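You operate a simulated robot arm through the tools that you are given. There is no shell and no other tool.

You run a simulated robot arm. Do the job below in one go: nothing can be reset, and whatever is moved stays where it is left.

JOB
Drain the filter bowl and set the air as the job card says.
Fine: open the air valve first; press reset last, so that the fault lamp is out.

The check looks at the end state, three seconds after you hand in, the way a careful person would. Anything else that was tipped, shoved, dropped, spilled or broken makes it a failure.

ROBOT AND FRAMES
A 7-joint arm with a two-finger parallel gripper, fixed in place. Base frame: the origin is at the foot of the arm, x ahead of it, y to its left, z up. Lengths are in mm, angles in rad, forces in N, time in s.
With the tool pointing down near the work surface it reaches from about 120 to 620 mm from the base axis. Its first joint turns from -1.152 to 1.152 rad. Payload 2.4 kg.
The TCP is the grasp point between the finger pads, 30 mm short of the fingertips. In the tool frame z runs along the fingers and y along their closing line. The gripper opens to 94 mm. The fingers are 28 mm wide and 10 mm thick; the gripper's body (50 by 96 mm) begins 55 mm behind the TCP.
Orientation is that of the tool frame in the base frame, as a unit quaternion [x, y, z, w]. With the fingers straight down and closing along the base's y, the tool's x points along the base's -x, its y along +y and its z along -z.

CONTROLS
- The arm moves only by the tool drive_tool. Its argument "rows" is a list of rows, each an object (a shift or turn left out is 0, a gripper value left out holds the last) with "offset": the shift along the base's x, y, z in mm, a list of three; "turn": the turn, a rotation vector about the base's x, y, z in rad, a list of three; "grip": the closure, from 0 (fully open) to 1 (shut). In form: [{"offset": [dx, dy, dz], "turn": [wx, wy, wz], "grip": grip}, ...]. A call has 1 to 20 rows; each row is the pose to reach, as a shift and turn from the pose commanded when the call began. Rows are played at 5 a second. More than 50 mm and 0.15 rad between two rows, or a gripper value outside its range, and nothing of the call is played. Where a pose cannot be reached the arm comes as near as it can. A force on the tool above 50 N (or 10 N above the force at the start of the call, whichever is more), or a blocked arm, ends the call early, and 0.2 s more pass. Each finger travels about 153 mm/s and halts on what it meets, pressing with about 37 N; the grip force reading is that of the motor and also rises with nothing between the fingers. The clock runs only during rows and for 0.2 s after the last one: add rows that repeat a pose to give the fingers time. The reply holds the time, the measured pose of the TCP, the force on the tool along the base axes, the opening and the grip force, in the units named above and with some noise, with the torque about the TCP (base axes, N m) and any sound that the robot's microphone picked up.
- Cameras (640 x 400 px; columns grow to the right, rows downward): "scene" is fixed at [52.2, 479.1, 1456.9]; the picture's right is [-0.65, -0.76, 0.00], its down [-0.34, 0.29, -0.89] and it looks along [0.68, -0.58, -0.45] (base axes); focal length 347 px, centre (320, 200). "wrist" rides on the gripper at [76, 14, -102] in the tool frame; the picture's right is [-0.18, 0.98, 0.00], its down [-0.75, -0.14, -0.64] and it looks along [-0.63, -0.12, 0.77] (tool axes); focal length 243 px, centre (320, 200).
- grab_frame(camera): a new picture of that camera. It takes no simulated time.
- pixel_to_xyz(camera, pixels): for up to 12 pixels [column, row] of the newest picture of that camera ("zoom" is the newest enlarged one), the place [x, y, z] in the base frame of the surface seen there, good to about 2 mm. It takes no simulated time.
- inspect(camera, box): a new picture of the part [left, top, right, bottom] of that camera's present view, enlarged. It takes no simulated time.
- job_done(): hands the job in; it is judged then, once.

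Open the gripper and draw the arm clear of the work before you hand the job in, unless the task says otherwise.

The tools are called after "Call:" as a command line: name --argument value ..., lists and objects as JSON in quotes. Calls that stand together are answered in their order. drive_tool: Moves the arm, as the interface text tells. Its arguments: {"type":"object","properties":{"rows":{"type":"array"}},"required":["rows"]} The other tools are called the same way: grab_frame (camera) takes a picture; pixel_to_xyz (camera, pixels) gives the place of the surface under pixels of a picture; inspect (camera, box) takes an enlarged picture of a part of a camera's view; job_done () hands the job in.

At the start:

```text
time: 0.0
tool_pos: [348.1, -30.0, 1262.3]
orientation: [0.0, 1.0, 0.001, -0.001]
force: [0.2, -0.8, -0.1]
moment: [-0.02, 0.02, -0.03]
width: 93.8
grasp_force: 0.1
```

scene: 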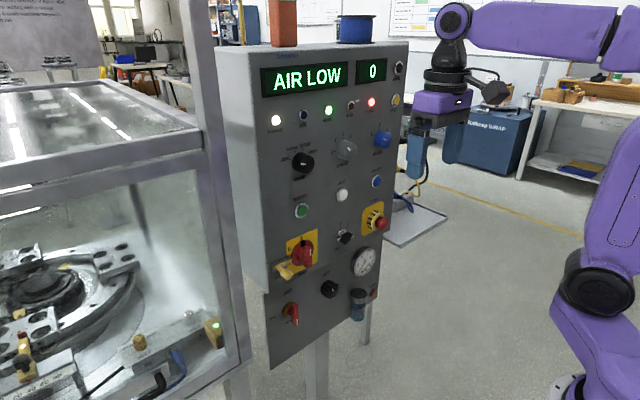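
wrist: 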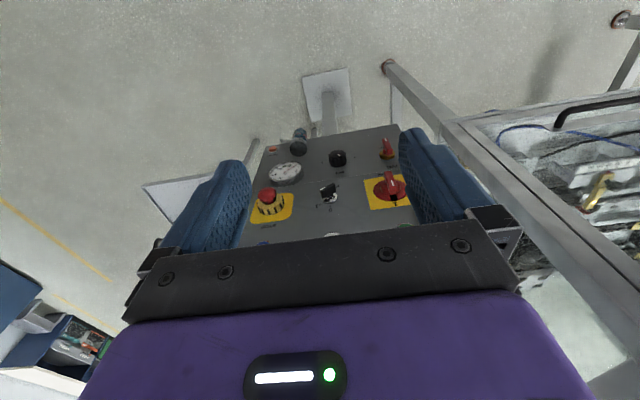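

The scene shows a panel with displays "AIR LOW" and "0", lamps, knobs, a gauge near (364,262) and a filter bowl near (358,303). I'll look closer at the panel sections and look for the job card.

Call:
inspect --camera "scene" --box '[230, 40, 420, 160]'

Call:
inspect --camera "scene" --box '[250, 130, 410, 230]'

Call:
inspect --camera "scene" --box '[250, 210, 410, 350]'

Call:
inspect --camera "scene" --box '[0, 0, 200, 125]'

```text
3.33 times, centred on (325, 100) of scene
```

zoom: 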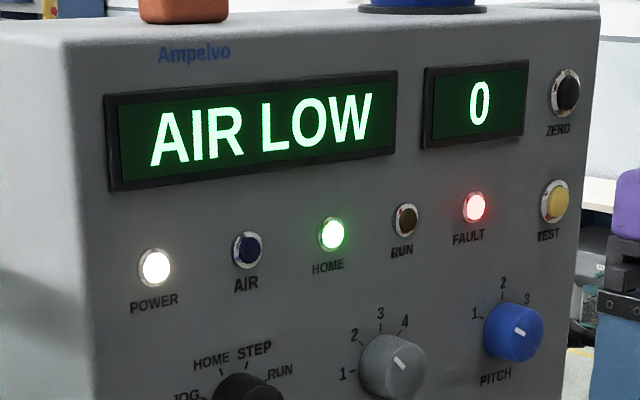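

```text
4.00 times, centred on (330, 180) of scene
```

zoom: 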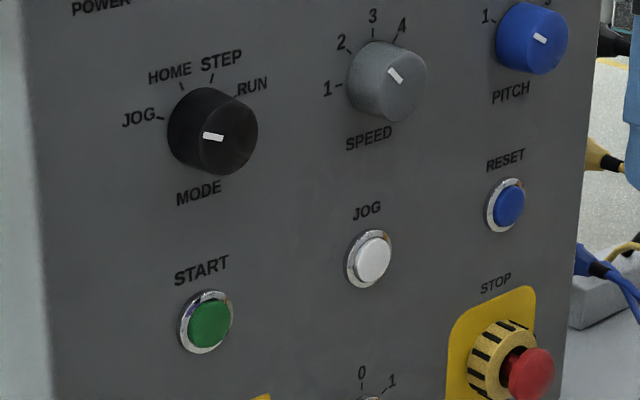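

```text
2.86 times, centred on (330, 280) of scene
```

zoom: 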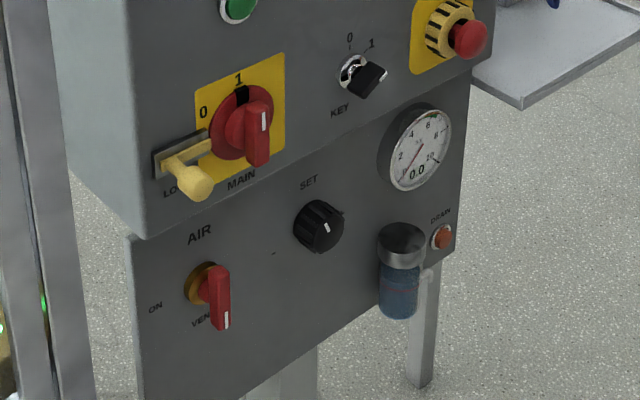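

```text
3.20 times, centred on (100, 62) of scene
```

zoom: 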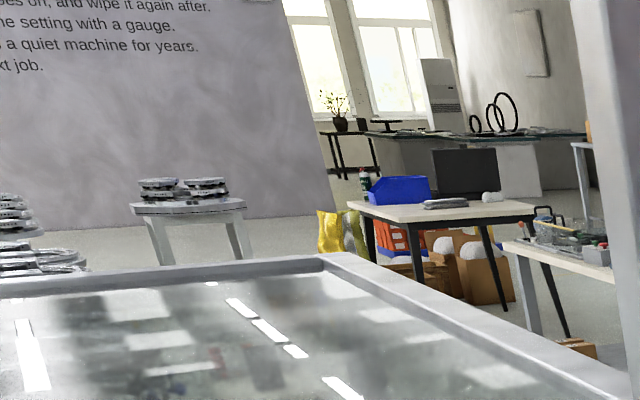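

The panel has an AIR valve (handle currently pointing toward VENT), SET regulator knob, gauge, bowl with DRAIN button, and RESET. I still need the job card, so I look at the wall boards and surroundings.

Call:
inspect --camera "scene" --box '[200, 0, 330, 60]'

Call:
inspect --camera "scene" --box '[300, 0, 450, 60]'

Call:
inspect --camera "scene" --box '[450, 50, 640, 170]'

Call:
inspect --camera "scene" --box '[0, 0, 110, 70]'

Call:
inspect --camera "scene" --box '[0, 230, 250, 400]'

Call:
inspect --camera "wrist" --box '[240, 110, 420, 250]'

```text
4.92 times, centred on (265, 30) of scene
```

zoom: 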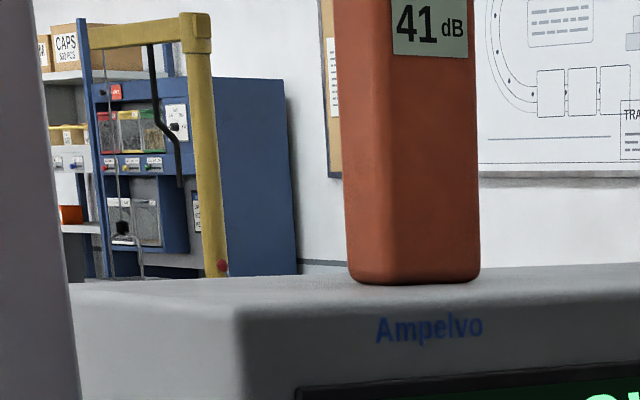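

```text
4.27 times, centred on (375, 30) of scene
```

zoom: 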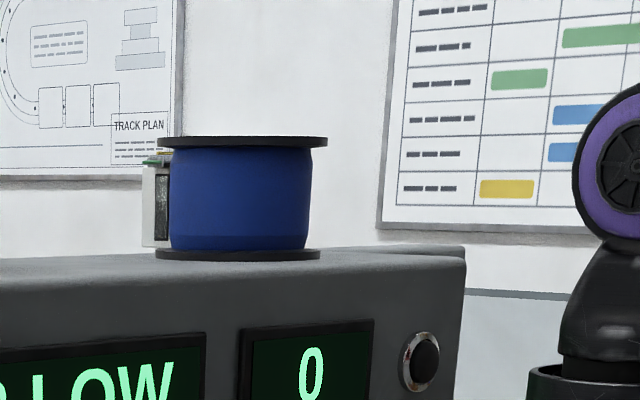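

```text
3.33 times, centred on (545, 110) of scene
```

zoom: 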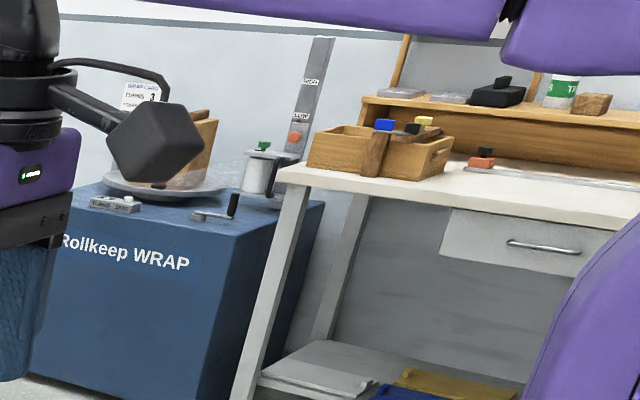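

```text
5.71 times, centred on (55, 35) of scene
```

zoom: 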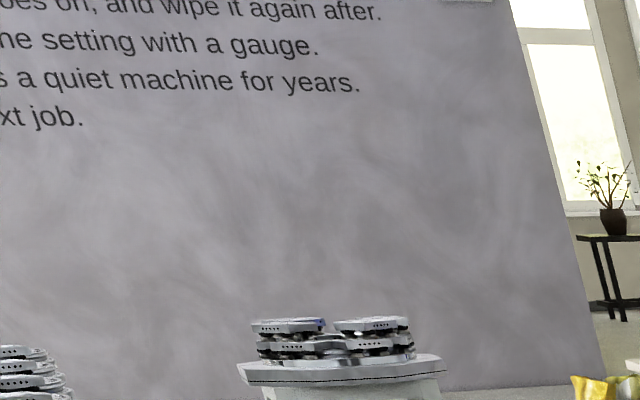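

```text
2.35 times, centred on (125, 315) of scene
```

zoom: 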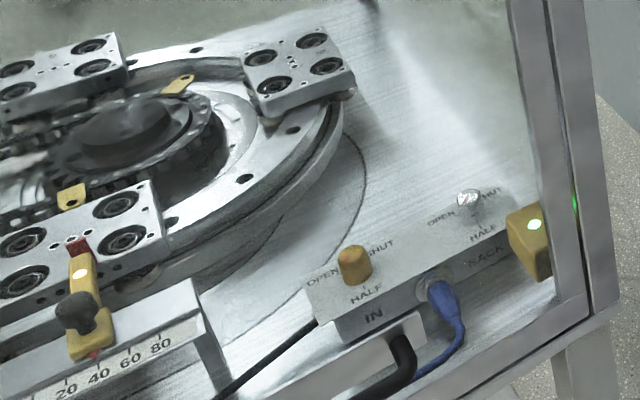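

```text
2.86 times, centred on (330, 180) of wrist
```

zoom: 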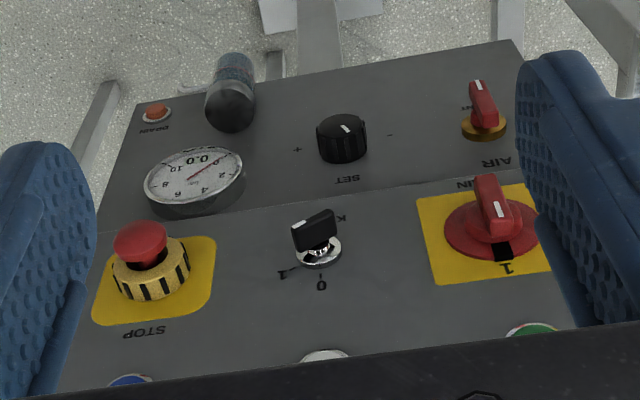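

The job card isn't visible yet; first I measure where the panel features are (AIR handle ~ (292,313), SET (329,289), gauge (364,262), bowl (358,303), drain (373,293), reset (376,181)).

Call:
grab_frame --camera "scene"

Call:
pixel_to_xyz --camera "scene" --pixels '[[293, 313], [310, 320], [329, 289], [364, 262], [358, 303], [374, 293], [376, 182], [340, 275], [245, 100], [405, 50], [300, 162], [302, 252]]'

Call:
grab_frame --camera "wrist"

Call:
pixel_to_xyz --camera "wrist" --pixels '[[273, 150], [284, 172], [339, 157], [387, 153], [388, 186], [329, 190], [268, 197], [299, 138], [310, 165], [360, 145]]'

```text
taken
```

scene: 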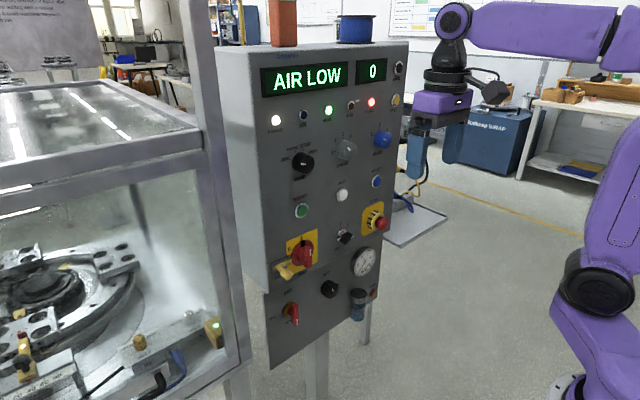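

```text
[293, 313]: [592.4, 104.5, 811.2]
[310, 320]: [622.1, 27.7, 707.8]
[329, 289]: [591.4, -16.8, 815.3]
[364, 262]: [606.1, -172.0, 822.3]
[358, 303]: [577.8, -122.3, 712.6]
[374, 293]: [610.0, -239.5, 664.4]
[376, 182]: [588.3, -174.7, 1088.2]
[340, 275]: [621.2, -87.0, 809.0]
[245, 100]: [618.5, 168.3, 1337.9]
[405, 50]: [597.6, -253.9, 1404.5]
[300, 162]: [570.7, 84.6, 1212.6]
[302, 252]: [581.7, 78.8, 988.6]
```

```text
taken
```

wrist: 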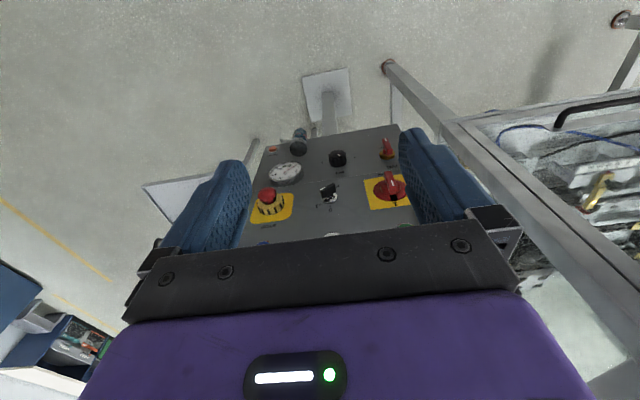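

```text
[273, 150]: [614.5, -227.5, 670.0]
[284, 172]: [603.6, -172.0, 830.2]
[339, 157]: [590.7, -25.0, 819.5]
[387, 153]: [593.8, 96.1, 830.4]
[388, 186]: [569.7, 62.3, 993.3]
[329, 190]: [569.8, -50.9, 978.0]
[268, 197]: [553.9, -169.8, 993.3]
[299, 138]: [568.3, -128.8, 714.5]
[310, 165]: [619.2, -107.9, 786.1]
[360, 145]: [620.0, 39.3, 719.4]
```

The panel plane lies near x≈621 (lower) and faces the arm. I zoom into other parts of both pictures to find the job card.

Call:
inspect --camera "wrist" --box '[0, 250, 130, 400]'

Call:
inspect --camera "wrist" --box '[460, 80, 640, 280]'

Call:
inspect --camera "scene" --box '[360, 140, 480, 260]'

Call:
inspect --camera "scene" --box '[100, 40, 240, 130]'

Call:
inspect --camera "scene" --box '[215, 60, 275, 120]'

```text
2.67 times, centred on (65, 325) of wrist
```

zoom: 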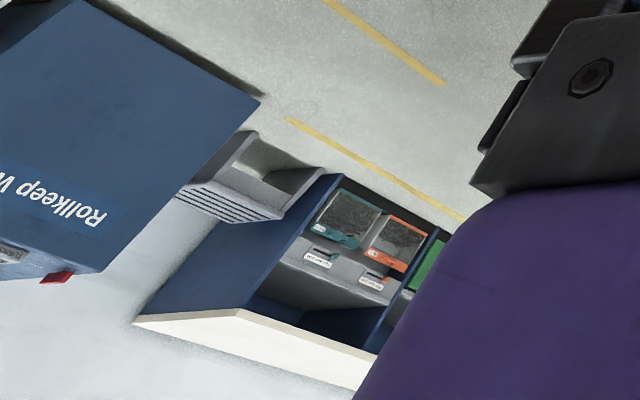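

```text
2.00 times, centred on (550, 180) of wrist
```

zoom: 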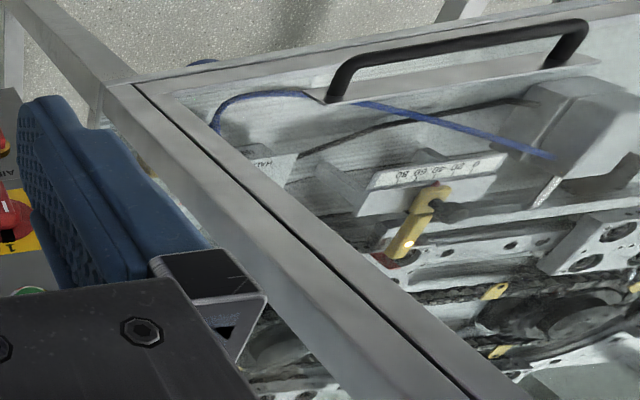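

```text
3.33 times, centred on (420, 200) of scene
```

zoom: 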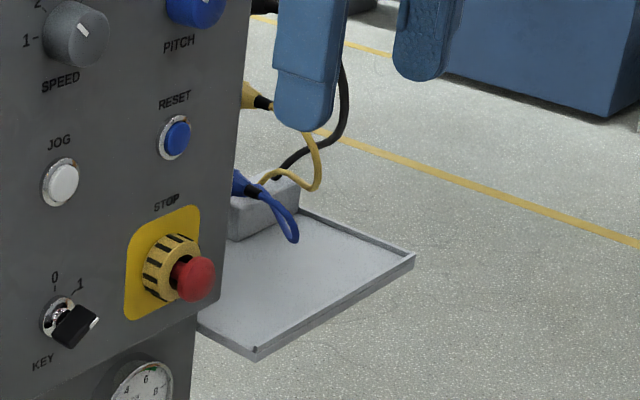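

```text
4.44 times, centred on (170, 85) of scene
```

zoom: 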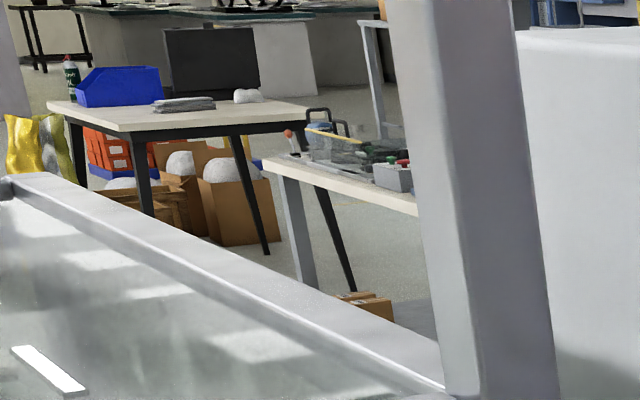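

```text
6.67 times, centred on (245, 90) of scene
```

zoom: 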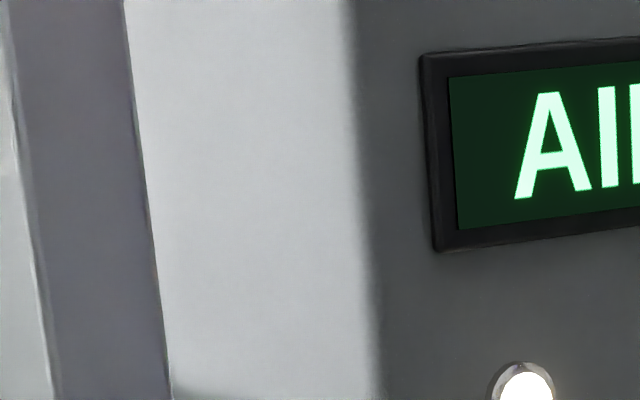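

No card in these views, so I'll roll the wrist in place about the vertical axis so the wrist camera sweeps toward the robot's left side.

Call:
drive_tool --rows '[{"turn": [0, 0, 0.14]}, {"turn": [0, 0, 0.28]}, {"turn": [0, 0, 0.42]}, {"turn": [0, 0, 0.56]}, {"turn": [0, 0, 0.7]}, {"turn": [0, 0, 0.84]}, {"turn": [0, 0, 0.98]}, {"turn": [0, 0, 1.12]}, {"turn": [0, 0, 1.26]}, {"turn": [0, 0, 1.4]}, {"turn": [0, 0, 1.54]}]'

Call:
grab_frame --camera "wrist"

Call:
grab_frame --camera "scene"

```text
time: 2.4
tool_pos: [347.0, -30.0, 1263.6]
orientation: [-0.697, 0.717, 0.0, -0.001]
force: [0.4, 0.1, -0.3]
moment: [0.0, 0.01, 0.01]
width: 93.9
grasp_force: 0.0
```

```text
taken
```

wrist: 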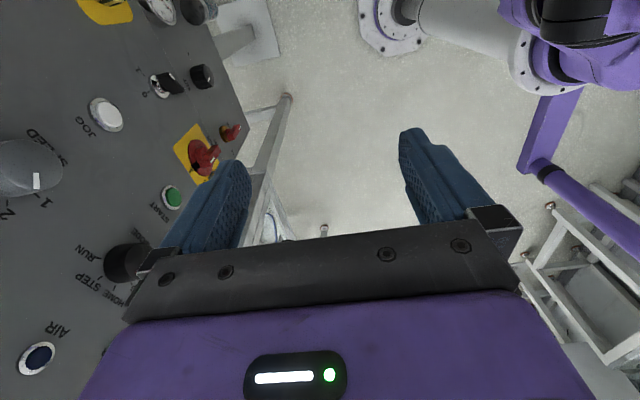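

```text
taken
```

scene: 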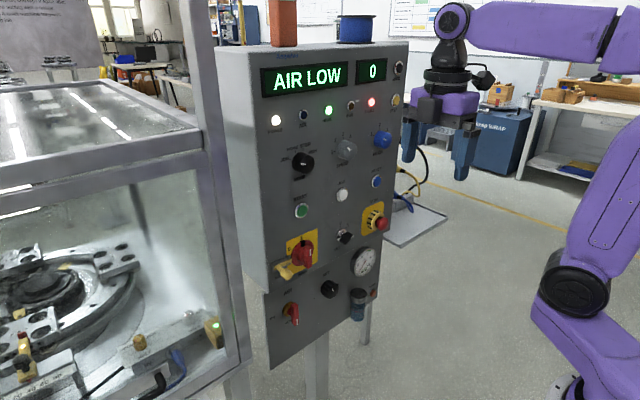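

The view faces left but mostly shows the floor; I tilt the tool about base x so the wrist camera looks nearer to horizontal toward the left side.

Call:
drive_tool --rows '[{"turn": [0.14, 0, 0]}, {"turn": [0.28, 0, 0]}, {"turn": [0.42, 0, 0]}, {"turn": [0.56, 0, 0]}, {"turn": [0.7, 0, 0]}]'

Call:
grab_frame --camera "wrist"

```text
time: 3.6
tool_pos: [346.8, -30.0, 1263.5]
orientation: [-0.654, 0.674, 0.246, 0.239]
force: [-0.3, -0.6, 0.6]
moment: [-0.01, 0.01, 0.0]
width: 94.0
grasp_force: 0.1
```

```text
taken
```

wrist: 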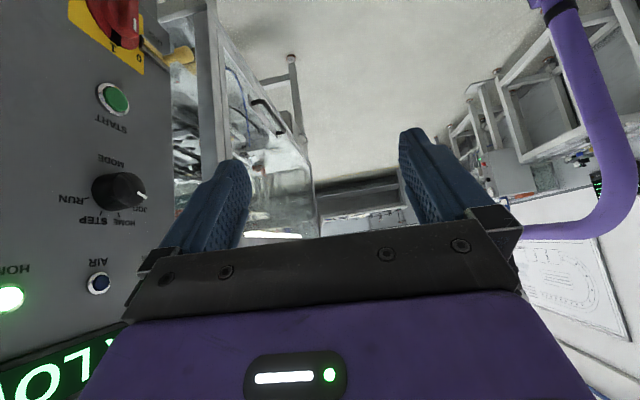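

The wrist view now shows benches to the left/back around (520,170) and a monitor at (600,185). I zoom in there.

Call:
inspect --camera "wrist" --box '[430, 80, 640, 240]'

Call:
inspect --camera "wrist" --box '[160, 80, 420, 240]'

Call:
inspect --camera "wrist" --box '[500, 200, 640, 390]'

```text
2.50 times, centred on (535, 160) of wrist
```

zoom: 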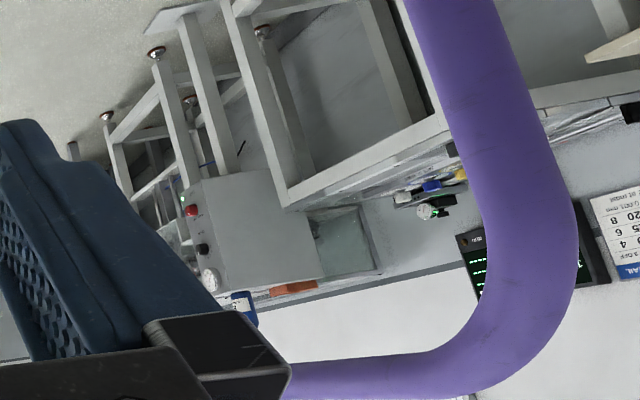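

```text
2.46 times, centred on (290, 160) of wrist
```

zoom: 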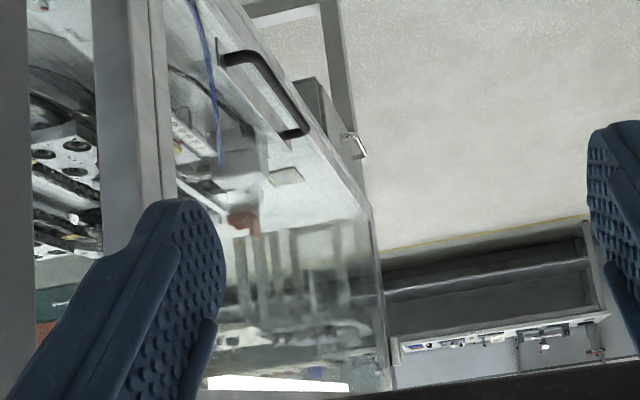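

```text
2.11 times, centred on (570, 295) of wrist
```

zoom: 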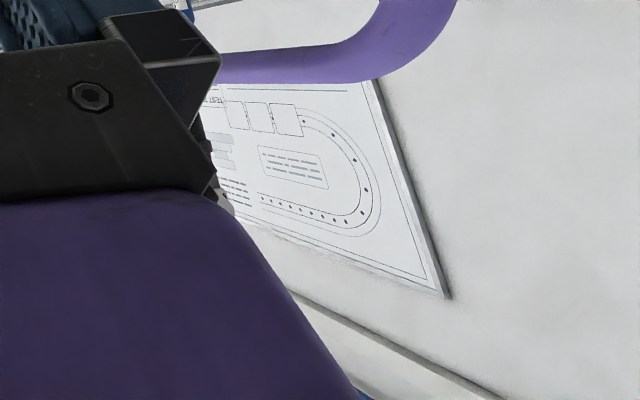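

Nothing that reads as the job card there. I zoom on the objects on top of the cabinet (behind the spool at (357,30) and the red block at (283,22)).

Call:
inspect --camera "scene" --box '[325, 5, 385, 50]'

Call:
inspect --camera "scene" --box '[260, 0, 310, 50]'

Call:
inspect --camera "scene" --box '[480, 70, 560, 130]'

Call:
inspect --camera "scene" --box '[540, 60, 640, 130]'

```text
8.89 times, centred on (355, 28) of scene
```

zoom: 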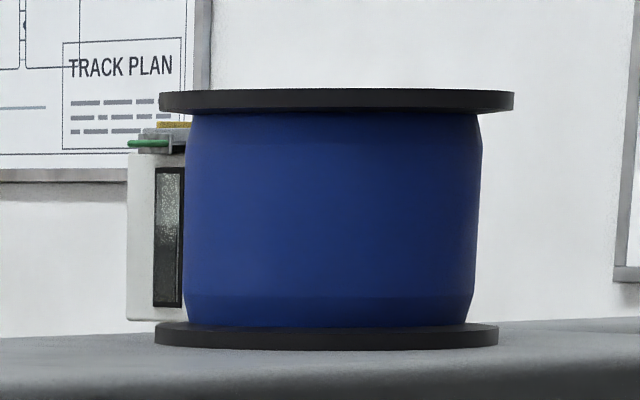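

```text
8.00 times, centred on (285, 25) of scene
```

zoom: 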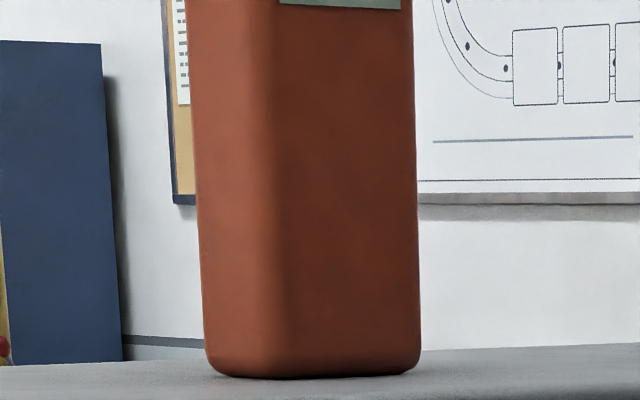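

```text
6.67 times, centred on (520, 100) of scene
```

zoom: 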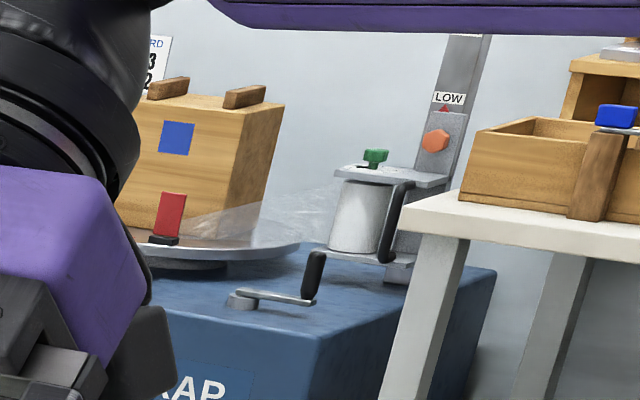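

```text
5.71 times, centred on (590, 95) of scene
```

zoom: 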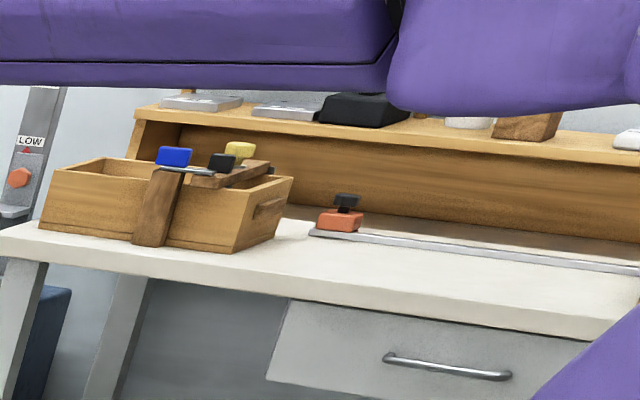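

Those are cards for other stations (e.g. a wrap card). I swing the tilted camera further round toward the robot's back-left.

Call:
drive_tool --rows '[{"turn": [0, 0, 0.14]}, {"turn": [0, 0, 0.28]}, {"turn": [0, 0, 0.42]}, {"turn": [0, 0, 0.56]}, {"turn": [0, 0, 0.7]}, {"turn": [0, 0, 0.84]}]'

Call:
grab_frame --camera "wrist"

```text
time: 5.0
tool_pos: [338.1, -19.5, 1256.8]
orientation: [0.872, -0.349, -0.322, -0.118]
force: [-0.4, 0.3, -0.6]
moment: [0.02, 0.02, 0.0]
width: 93.9
grasp_force: 0.2
out of reach, approached as far as the arm can: row 6
```

```text
taken
```

wrist: 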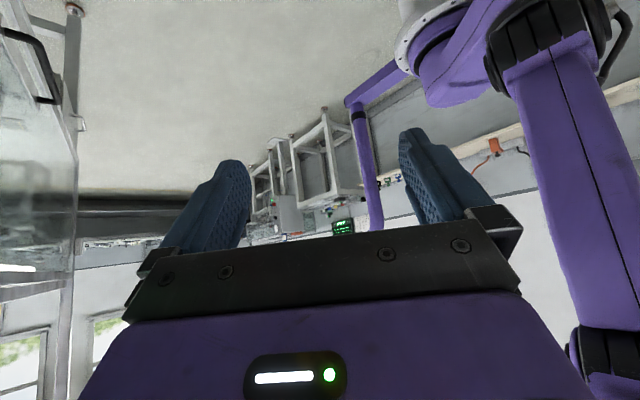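

This shows the back of the room; I zoom in on the benches around (300–520, 120–240) in case the card is there.

Call:
inspect --camera "wrist" --box '[230, 90, 410, 240]'

Call:
inspect --camera "wrist" --box '[440, 90, 560, 220]'

Call:
inspect --camera "wrist" --box '[0, 180, 180, 340]'

```text
2.67 times, centred on (320, 165) of wrist
```

zoom: 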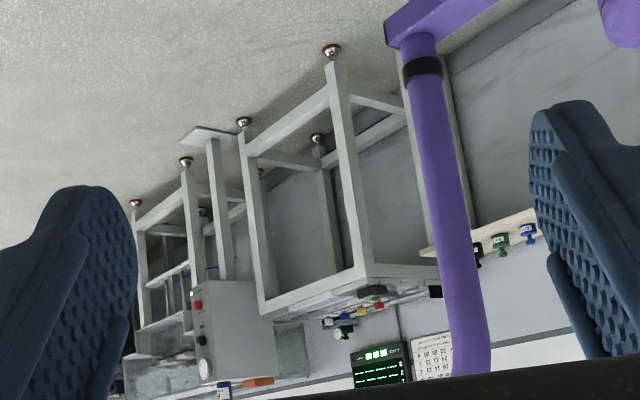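

```text
3.08 times, centred on (500, 155) of wrist
```

zoom: 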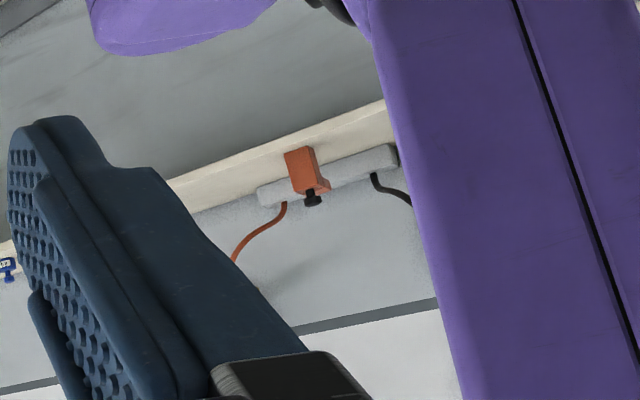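

```text
2.50 times, centred on (90, 260) of wrist
```

zoom: 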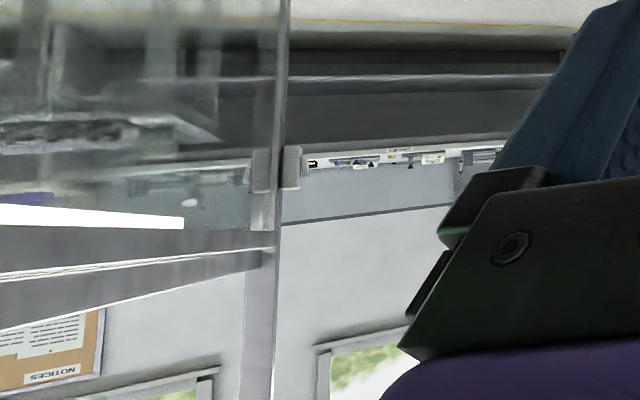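

Only calendars and notices there. I swing back around (turn −2.38 about z) to face the panel with the tilted camera, also pulling back slightly.

Call:
drive_tool --rows '[{"turn": [0, 0, -0.14]}, {"turn": [0, 0, -0.28]}, {"turn": [0, 0, -0.42]}, {"turn": [0, 0, -0.56]}, {"turn": [0, 0, -0.7]}, {"turn": [0, 0, -0.84]}, {"turn": [0, 0, -0.98]}, {"turn": [0, 0, -1.12]}, {"turn": [0, 0, -1.26]}, {"turn": [0, 0, -1.4]}, {"turn": [0, 0, -1.54]}, {"turn": [0, 0, -1.68]}, {"turn": [0, 0, -1.82]}, {"turn": [0, 0, -1.96]}, {"turn": [0, 0, -2.1]}, {"turn": [0, 0, -2.24]}, {"turn": [0, 0, -2.38]}]'

Call:
grab_frame --camera "wrist"

```text
time: 8.6
tool_pos: [337.9, -20.4, 1257.4]
orientation: [0.001, 0.939, 0.01, 0.343]
force: [0.3, -0.1, 0.6]
moment: [-0.02, -0.02, 0.0]
width: 93.8
grasp_force: 0.1
```

```text
taken
```

wrist: 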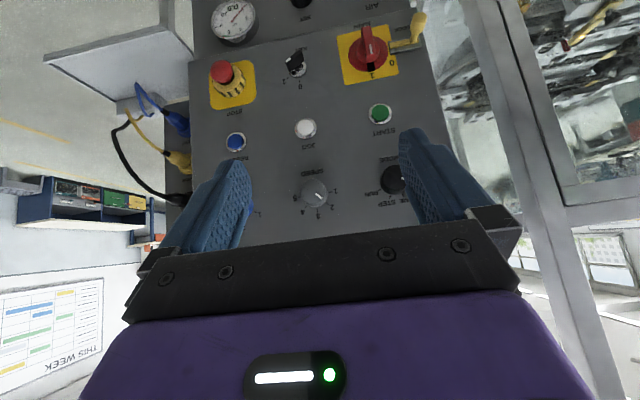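

Facing the panel now; the right side shows cables and a tray. I turn further right (−1.4) to view that side.

Call:
drive_tool --rows '[{"turn": [0, 0, -0.14]}, {"turn": [0, 0, -0.28]}, {"turn": [0, 0, -0.42]}, {"turn": [0, 0, -0.56]}, {"turn": [0, 0, -0.7]}, {"turn": [0, 0, -0.84]}, {"turn": [0, 0, -0.98]}, {"turn": [0, 0, -1.12]}, {"turn": [0, 0, -1.26]}, {"turn": [0, 0, -1.4]}]'

Call:
grab_frame --camera "wrist"

```text
time: 10.8
tool_pos: [337.3, -18.9, 1256.2]
orientation: [0.606, 0.717, -0.213, 0.269]
force: [-0.5, 0.1, 0.3]
moment: [-0.04, -0.04, -0.02]
width: 94.0
grasp_force: 0.1
```

```text
taken
```

wrist: 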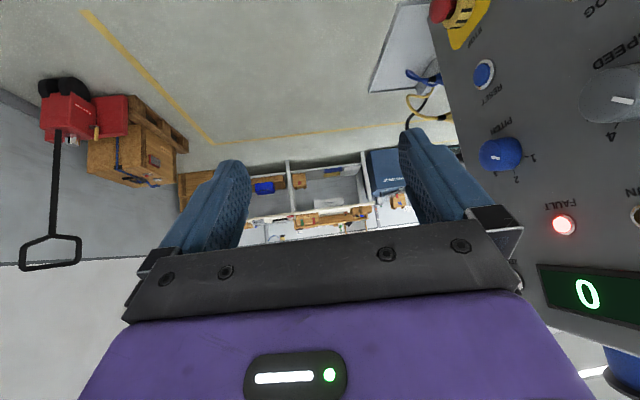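

No card here at first glance; I zoom into this wrist view and the scene picture again now that the arm has moved.

Call:
inspect --camera "wrist" --box '[360, 0, 520, 130]'

Call:
inspect --camera "wrist" --box '[170, 130, 430, 250]'

Call:
inspect --camera "scene" --box '[380, 0, 640, 170]'

Call:
grab_frame --camera "scene"

```text
3.08 times, centred on (440, 65) of wrist
```

zoom: 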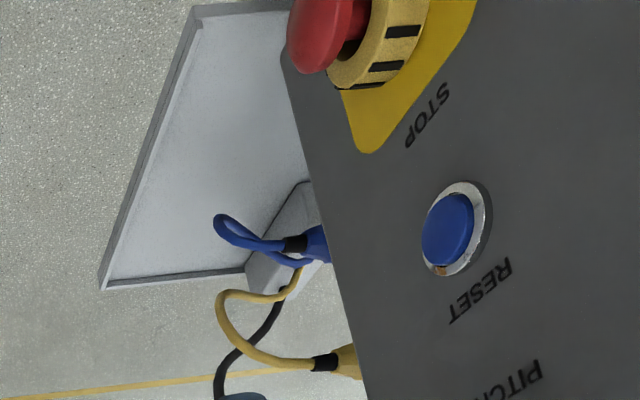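

```text
2.46 times, centred on (300, 190) of wrist
```

zoom: 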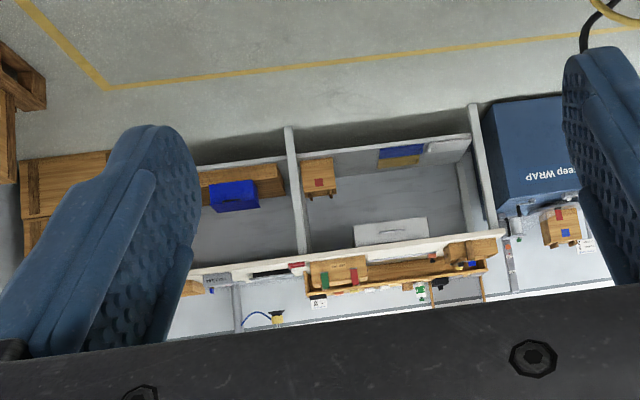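

```text
2.35 times, centred on (510, 85) of scene
```

zoom: 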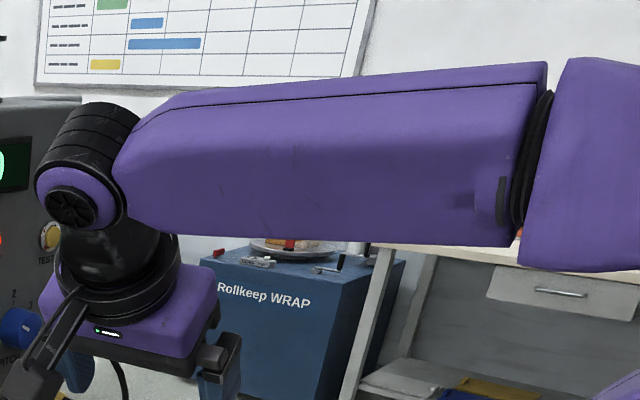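

```text
taken
```

scene: 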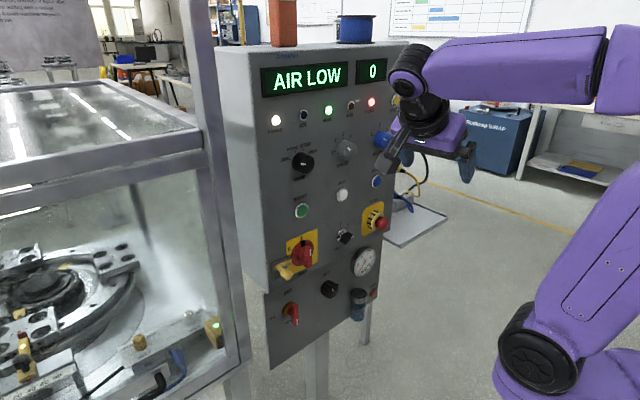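

The card isn't on this side either; the cabinet's right side wall is still unseen. I move the tool out to y≈−420 while turning the camera to look toward +x/+y to view that wall.

Call:
drive_tool --rows '[{"offset": [0, -29, 0], "turn": [0, 0, 0.14]}, {"offset": [0, -58, 0], "turn": [0, 0, 0.28]}, {"offset": [0, -87, 0], "turn": [0, 0, 0.42]}, {"offset": [0, -116, 0], "turn": [0, 0, 0.56]}, {"offset": [0, -145, 0], "turn": [0, 0, 0.7]}, {"offset": [0, -174, 0], "turn": [0, 0, 0.84]}, {"offset": [0, -203, 0], "turn": [0, 0, 0.98]}, {"offset": [0, -232, 0], "turn": [0, 0, 1.12]}, {"offset": [0, -261, 0], "turn": [0, 0, 1.26]}, {"offset": [0, -290, 0], "turn": [0, 0, 1.4]}, {"offset": [0, -319, 0], "turn": [0, 0, 1.54]}, {"offset": [0, -348, 0], "turn": [0, 0, 1.68]}, {"offset": [0, -377, 0], "turn": [0, 0, 1.82]}, {"offset": [0, -406, 0], "turn": [0, 0, 1.96]}]'

Call:
grab_frame --camera "wrist"

Call:
grab_frame --camera "scene"

```text
time: 13.8
tool_pos: [337.7, -425.2, 1254.4]
orientation: [-0.26, 0.902, 0.106, 0.327]
force: [0.4, -0.1, 0.3]
moment: [0.0, -0.02, 0.01]
width: 94.1
grasp_force: 0.2
```

```text
taken
```

wrist: 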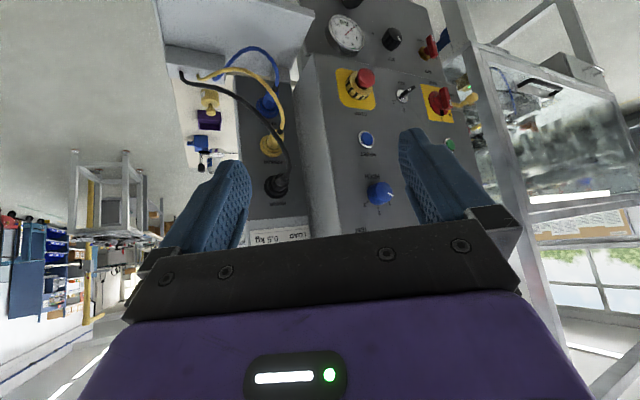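

```text
taken
```

scene: 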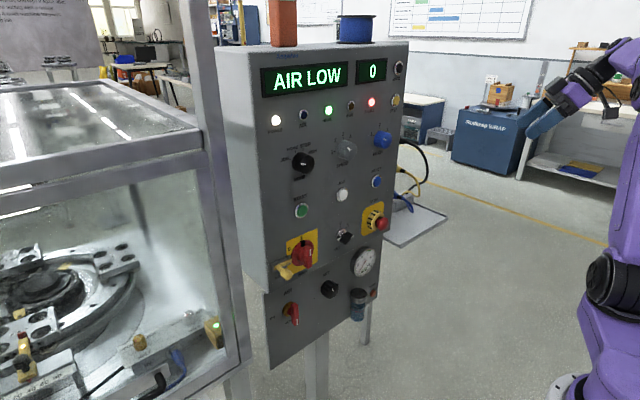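

A white card is on the cabinet's right wall at wrist (280,236), partly hidden by the gripper. I zoom in.

Call:
inspect --camera "wrist" --box '[230, 180, 340, 260]'

Call:
pixel_to_xyz --camera "wrist" --pixels '[[280, 236], [255, 235], [305, 232], [272, 186]]'

```text
5.00 times, centred on (285, 220) of wrist
```

zoom: 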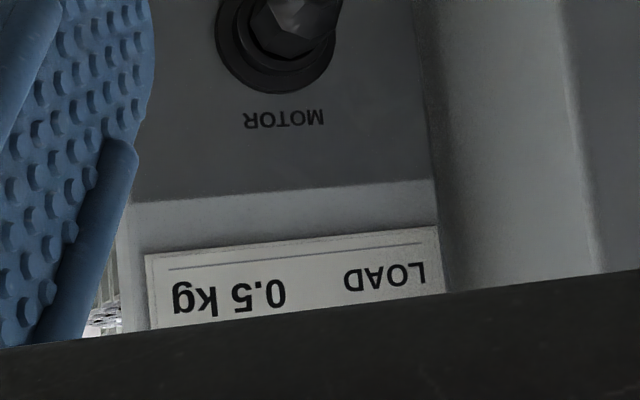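

```text
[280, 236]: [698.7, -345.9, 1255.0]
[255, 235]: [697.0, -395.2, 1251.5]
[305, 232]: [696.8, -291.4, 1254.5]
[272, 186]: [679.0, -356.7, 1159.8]
```

The card on the right (x≈697, y≈−345, z≈1255) ends with "LOAD 0.5 kg"; its upper lines are hidden by the gripper. I tilt the tool further up so the card moves to the middle of the view.

Call:
drive_tool --rows '[{"turn": [0.07, -0.113, 0]}, {"turn": [0.14, -0.226, 0]}, {"turn": [0.21, -0.339, 0]}, {"turn": [0.265, -0.424, 0]}]'

Call:
grab_frame --camera "wrist"

```text
time: 14.8
tool_pos: [338.9, -424.6, 1255.7]
orientation: [-0.231, 0.792, 0.166, 0.54]
force: [0.1, 0.3, 0.1]
moment: [-0.01, 0.04, -0.02]
width: 94.2
grasp_force: 0.1
```

```text
taken
```

wrist: 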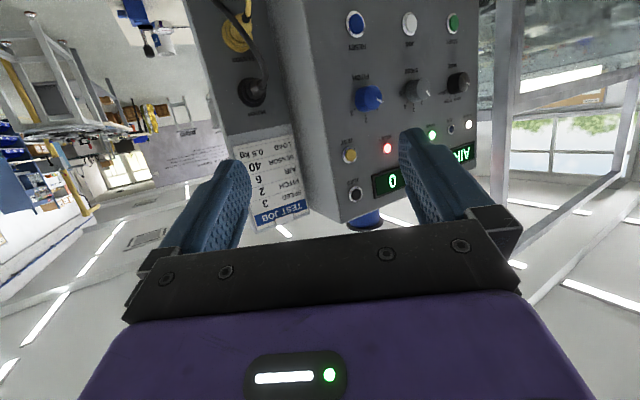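

The "TEST JOB" card is now at wrist (275,185). I zoom in to read it.

Call:
inspect --camera "wrist" --box '[225, 130, 325, 235]'

Call:
inspect --camera "wrist" --box '[190, 0, 300, 130]'

```text
3.81 times, centred on (275, 182) of wrist
```

zoom: 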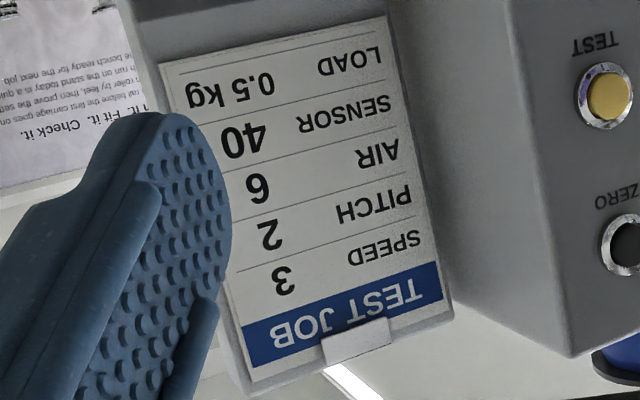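

```text
3.08 times, centred on (245, 65) of wrist
```

zoom: 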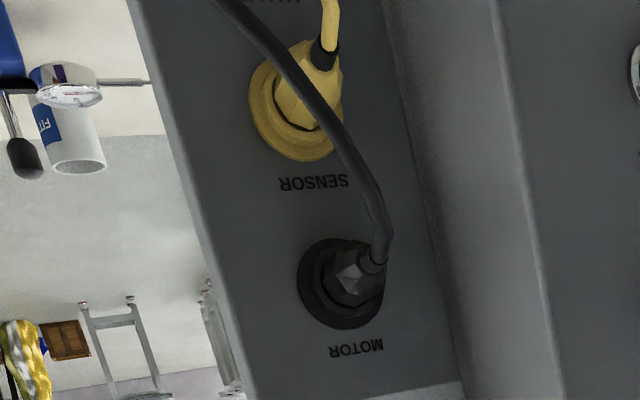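

The card reads SPEED 3, PITCH 2, AIR 6 (or 9, as the view is upside down), SENSOR 40, LOAD 0.5 kg. I zoom hard on the AIR digit to be certain.

Call:
inspect --camera "wrist" --box '[255, 150, 300, 195]'

Call:
inspect --camera "scene" --box '[340, 240, 390, 285]'

```text
8.89 times, centred on (278, 172) of wrist
```

zoom: 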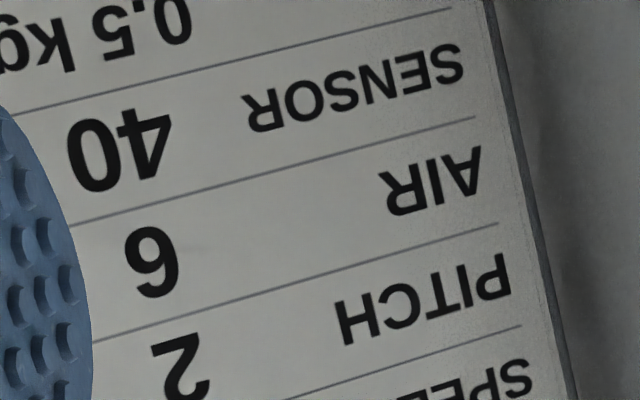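

```text
8.89 times, centred on (365, 262) of scene
```

zoom: 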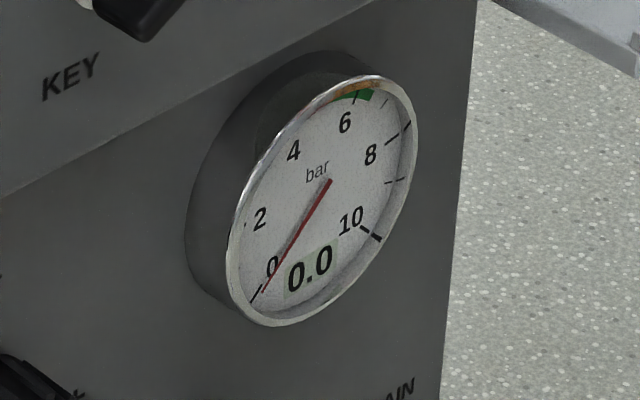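

The card requires AIR 6 (green band on the 0–10 bar gauge also sits at 6; I'll recheck upright later). Next I swing the tool to point straight at the panel (+x) and bring it in front of the lower panel at a safe standoff, x≈430.

Call:
drive_tool --rows '[{"offset": [8, 40, -10], "turn": [0.0187, -0.0727, -0.1146]}, {"offset": [16, 80, -20], "turn": [0.0375, -0.1455, -0.2292]}, {"offset": [24, 120, -30], "turn": [0.0562, -0.2182, -0.3437]}, {"offset": [32, 160, -40], "turn": [0.075, -0.291, -0.4583]}, {"offset": [40, 200, -50], "turn": [0.0937, -0.3637, -0.5729]}, {"offset": [48, 235, -80], "turn": [0.0937, -0.3637, -0.5729]}, {"offset": [56, 265, -115], "turn": [0.0937, -0.3637, -0.5729]}, {"offset": [64, 295, -150], "turn": [0.0937, -0.3637, -0.5729]}, {"offset": [72, 325, -185], "turn": [0.0937, -0.3637, -0.5729]}, {"offset": [80, 350, -220], "turn": [0.0937, -0.3637, -0.5729]}, {"offset": [85, 375, -260], "turn": [0.0937, -0.3637, -0.5729]}, {"offset": [90, 395, -300], "turn": [0.0937, -0.3637, -0.5729]}, {"offset": [90, 405, -345], "turn": [0.0937, -0.3637, -0.5729]}, {"offset": [90, 405, -385], "turn": [0.0937, -0.3637, -0.5729]}]'

Call:
grab_frame --camera "wrist"

Call:
grab_frame --camera "scene"

```text
time: 17.8
tool_pos: [523.4, -108.5, 912.2]
orientation: [0.007, 0.708, 0.017, 0.706]
force: [0.1, 0.1, -0.3]
moment: [0.04, -0.02, 0.0]
width: 94.1
grasp_force: 0.0
out of reach, approached as far as the arm can: row 10, 11, 12, 13, 14
```

```text
taken
```

wrist: 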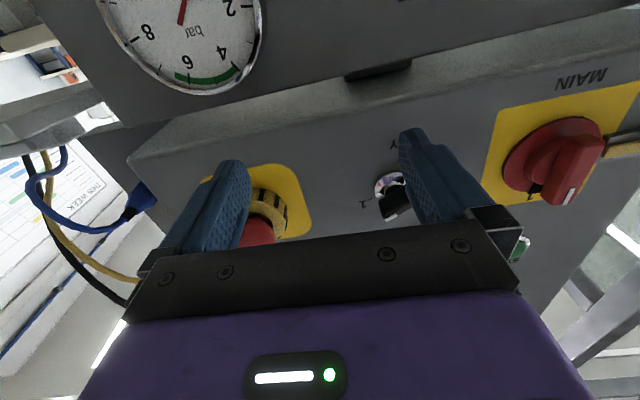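

```text
taken
```

scene: 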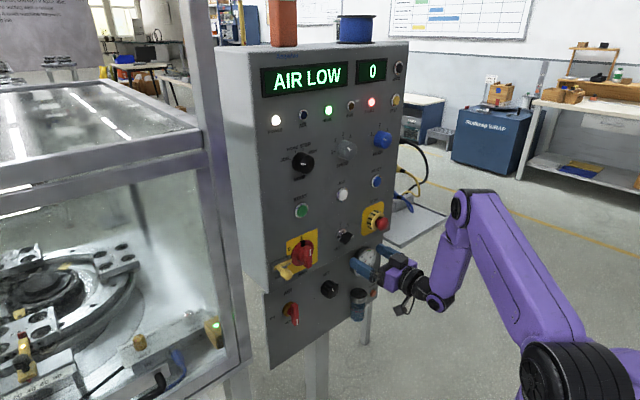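

The horizontal tool can't come as close as x=430 at that height: it stopped at (523,−108,912), clear of the panel. I check how the commanded pose is kept with a null move.

Call:
drive_tool --rows '[{"offset": [0, 0, 0]}]'

```text
time: 18.2
tool_pos: [524.0, -107.6, 911.4]
orientation: [0.006, 0.709, 0.019, 0.705]
force: [-0.4, 0.0, -0.2]
moment: [-0.01, -0.03, 0.01]
width: 93.9
grasp_force: 0.1
```

The commanded pose follows the reached one. Now I zoom the scene camera on the AIR valve and SET knob and measure key points there.

Call:
inspect --camera "scene" --box '[270, 265, 350, 335]'

```text
5.71 times, centred on (310, 300) of scene
```

zoom: 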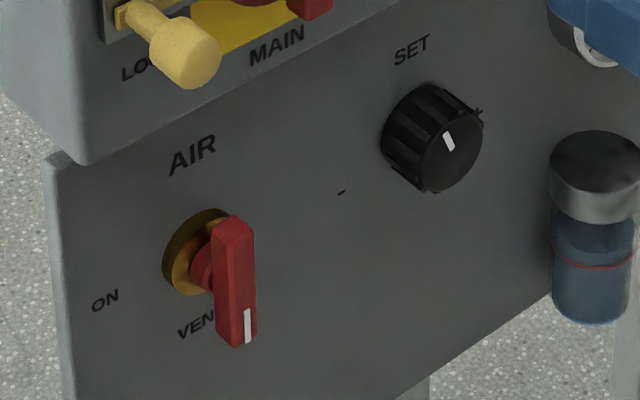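

I measure points on this zoomed view: AIR handle ends, disc, ON label, SET knob face, bowl cap and red line.

Call:
pixel_to_xyz --camera "zoom" --pixels '[[230, 225], [237, 275], [242, 330], [180, 260], [105, 300], [190, 330], [455, 140], [432, 188], [478, 115], [405, 100], [595, 170], [590, 265]]'

Call:
pixel_to_xyz --camera "zoom" --pixels '[[590, 315], [205, 60], [200, 25], [220, 50], [340, 192], [70, 200], [100, 390], [195, 155], [300, 10]]'

```text
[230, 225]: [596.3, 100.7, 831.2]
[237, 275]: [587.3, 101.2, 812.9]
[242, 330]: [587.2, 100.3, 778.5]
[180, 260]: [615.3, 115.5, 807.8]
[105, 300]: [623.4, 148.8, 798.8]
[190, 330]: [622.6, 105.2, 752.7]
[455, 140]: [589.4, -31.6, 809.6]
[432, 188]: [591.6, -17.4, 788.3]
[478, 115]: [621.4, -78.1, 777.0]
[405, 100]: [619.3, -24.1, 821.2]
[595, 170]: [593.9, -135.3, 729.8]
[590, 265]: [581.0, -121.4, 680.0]
```

```text
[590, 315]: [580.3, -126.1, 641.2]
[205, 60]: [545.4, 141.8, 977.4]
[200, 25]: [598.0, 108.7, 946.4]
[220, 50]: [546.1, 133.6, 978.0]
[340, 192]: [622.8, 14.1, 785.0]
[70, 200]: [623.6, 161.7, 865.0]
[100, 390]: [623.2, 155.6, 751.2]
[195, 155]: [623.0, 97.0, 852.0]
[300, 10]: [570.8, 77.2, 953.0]
```

AIR lever: bar centred near (y≈100, z≈804), front face x≈587, ON label to its left at y≈149. Next I check how near the glass machine's frame comes on the left, and measure gauge, drain and reset more closely.

Call:
grab_frame --camera "scene"

Call:
pixel_to_xyz --camera "scene" --pixels '[[200, 60], [215, 150], [232, 250], [243, 330], [180, 140], [60, 160], [212, 332], [235, 375], [190, 30], [150, 150]]'

Call:
inspect --camera "scene" --box '[340, 240, 400, 330]'

```text
taken
```

scene: 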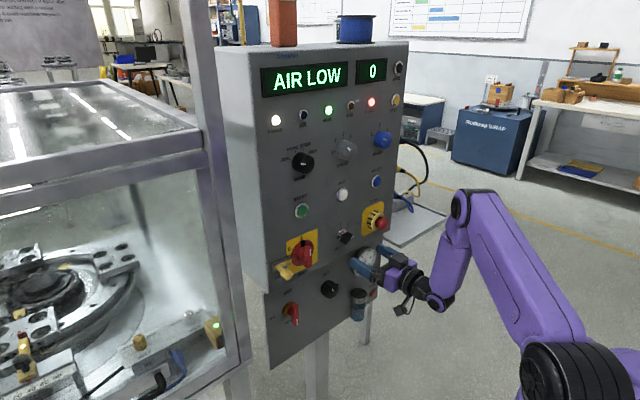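

```text
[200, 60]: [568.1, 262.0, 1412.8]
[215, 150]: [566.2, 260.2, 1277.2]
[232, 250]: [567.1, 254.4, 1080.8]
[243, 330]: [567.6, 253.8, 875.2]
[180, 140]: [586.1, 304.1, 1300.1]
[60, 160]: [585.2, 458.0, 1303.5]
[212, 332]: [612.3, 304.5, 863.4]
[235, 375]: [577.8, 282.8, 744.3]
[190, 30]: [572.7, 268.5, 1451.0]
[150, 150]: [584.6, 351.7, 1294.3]
```

```text
4.44 times, centred on (370, 285) of scene
```

zoom: 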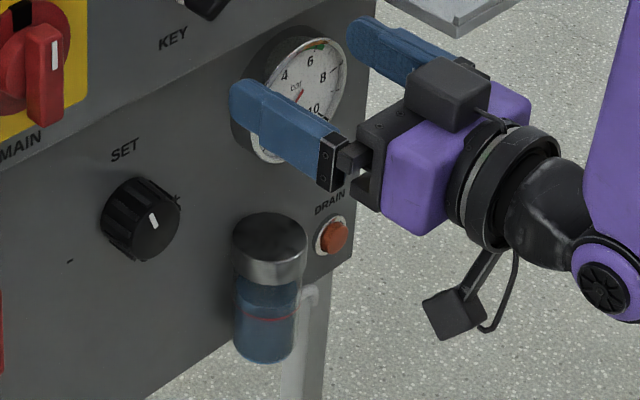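

The frame is at y≥245, so there's room. I lower from z=911 to ≈806 at the present place (x≈524, tips at 554; knob faces are at ≥580).

Call:
drive_tool --rows '[{"offset": [4, 0, -27]}, {"offset": [4, 0, -54]}, {"offset": [4, 0, -81]}, {"offset": [4, 0, -106]}]'

```text
time: 19.2
tool_pos: [534.9, -116.1, 805.2]
orientation: [0.001, 0.707, 0.001, 0.707]
force: [0.6, 0.2, 0.3]
moment: [0.04, -0.03, -0.01]
width: 93.7
grasp_force: 0.1
out of reach, approached as far as the arm can: row 1, 2, 3, 4
```

The inner reach limit is about radius 547 here. I rise to z≈868 (above the SET knob), arc across to y=100 at radius ≈550.

Call:
drive_tool --rows '[{"offset": [3, 0, 30]}, {"offset": [3, 0, 62]}, {"offset": [9, 36, 63]}, {"offset": [13, 76, 63]}, {"offset": [15, 116, 63]}, {"offset": [13, 156, 63]}, {"offset": [9, 192, 63]}, {"offset": [5, 216, 63]}]'

Call:
grab_frame --camera "wrist"

Call:
grab_frame --camera "scene"

```text
time: 20.2
tool_pos: [571.0, -89.0, 871.5]
orientation: [0.017, 0.706, -0.005, 0.708]
force: [-25.1, 4.1, 10.8]
moment: [-0.36, 0.03, -1.09]
width: 91.8
grasp_force: 0.0
out of reach, approached as far as the arm can: row 3, 4, 5
stopped in row 5: the force on the tool passed its limit at 94 N (the readings are from after the stop); the commanded pose is now the measured one
```

```text
taken
```

wrist: 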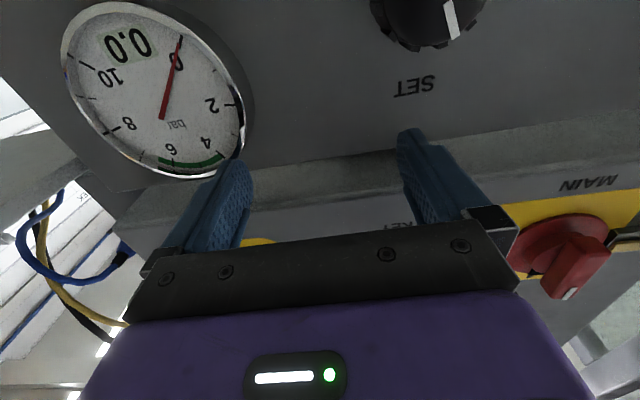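

```text
taken
```

scene: 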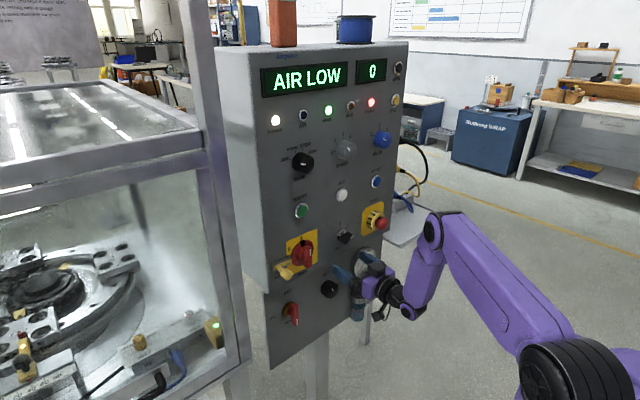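

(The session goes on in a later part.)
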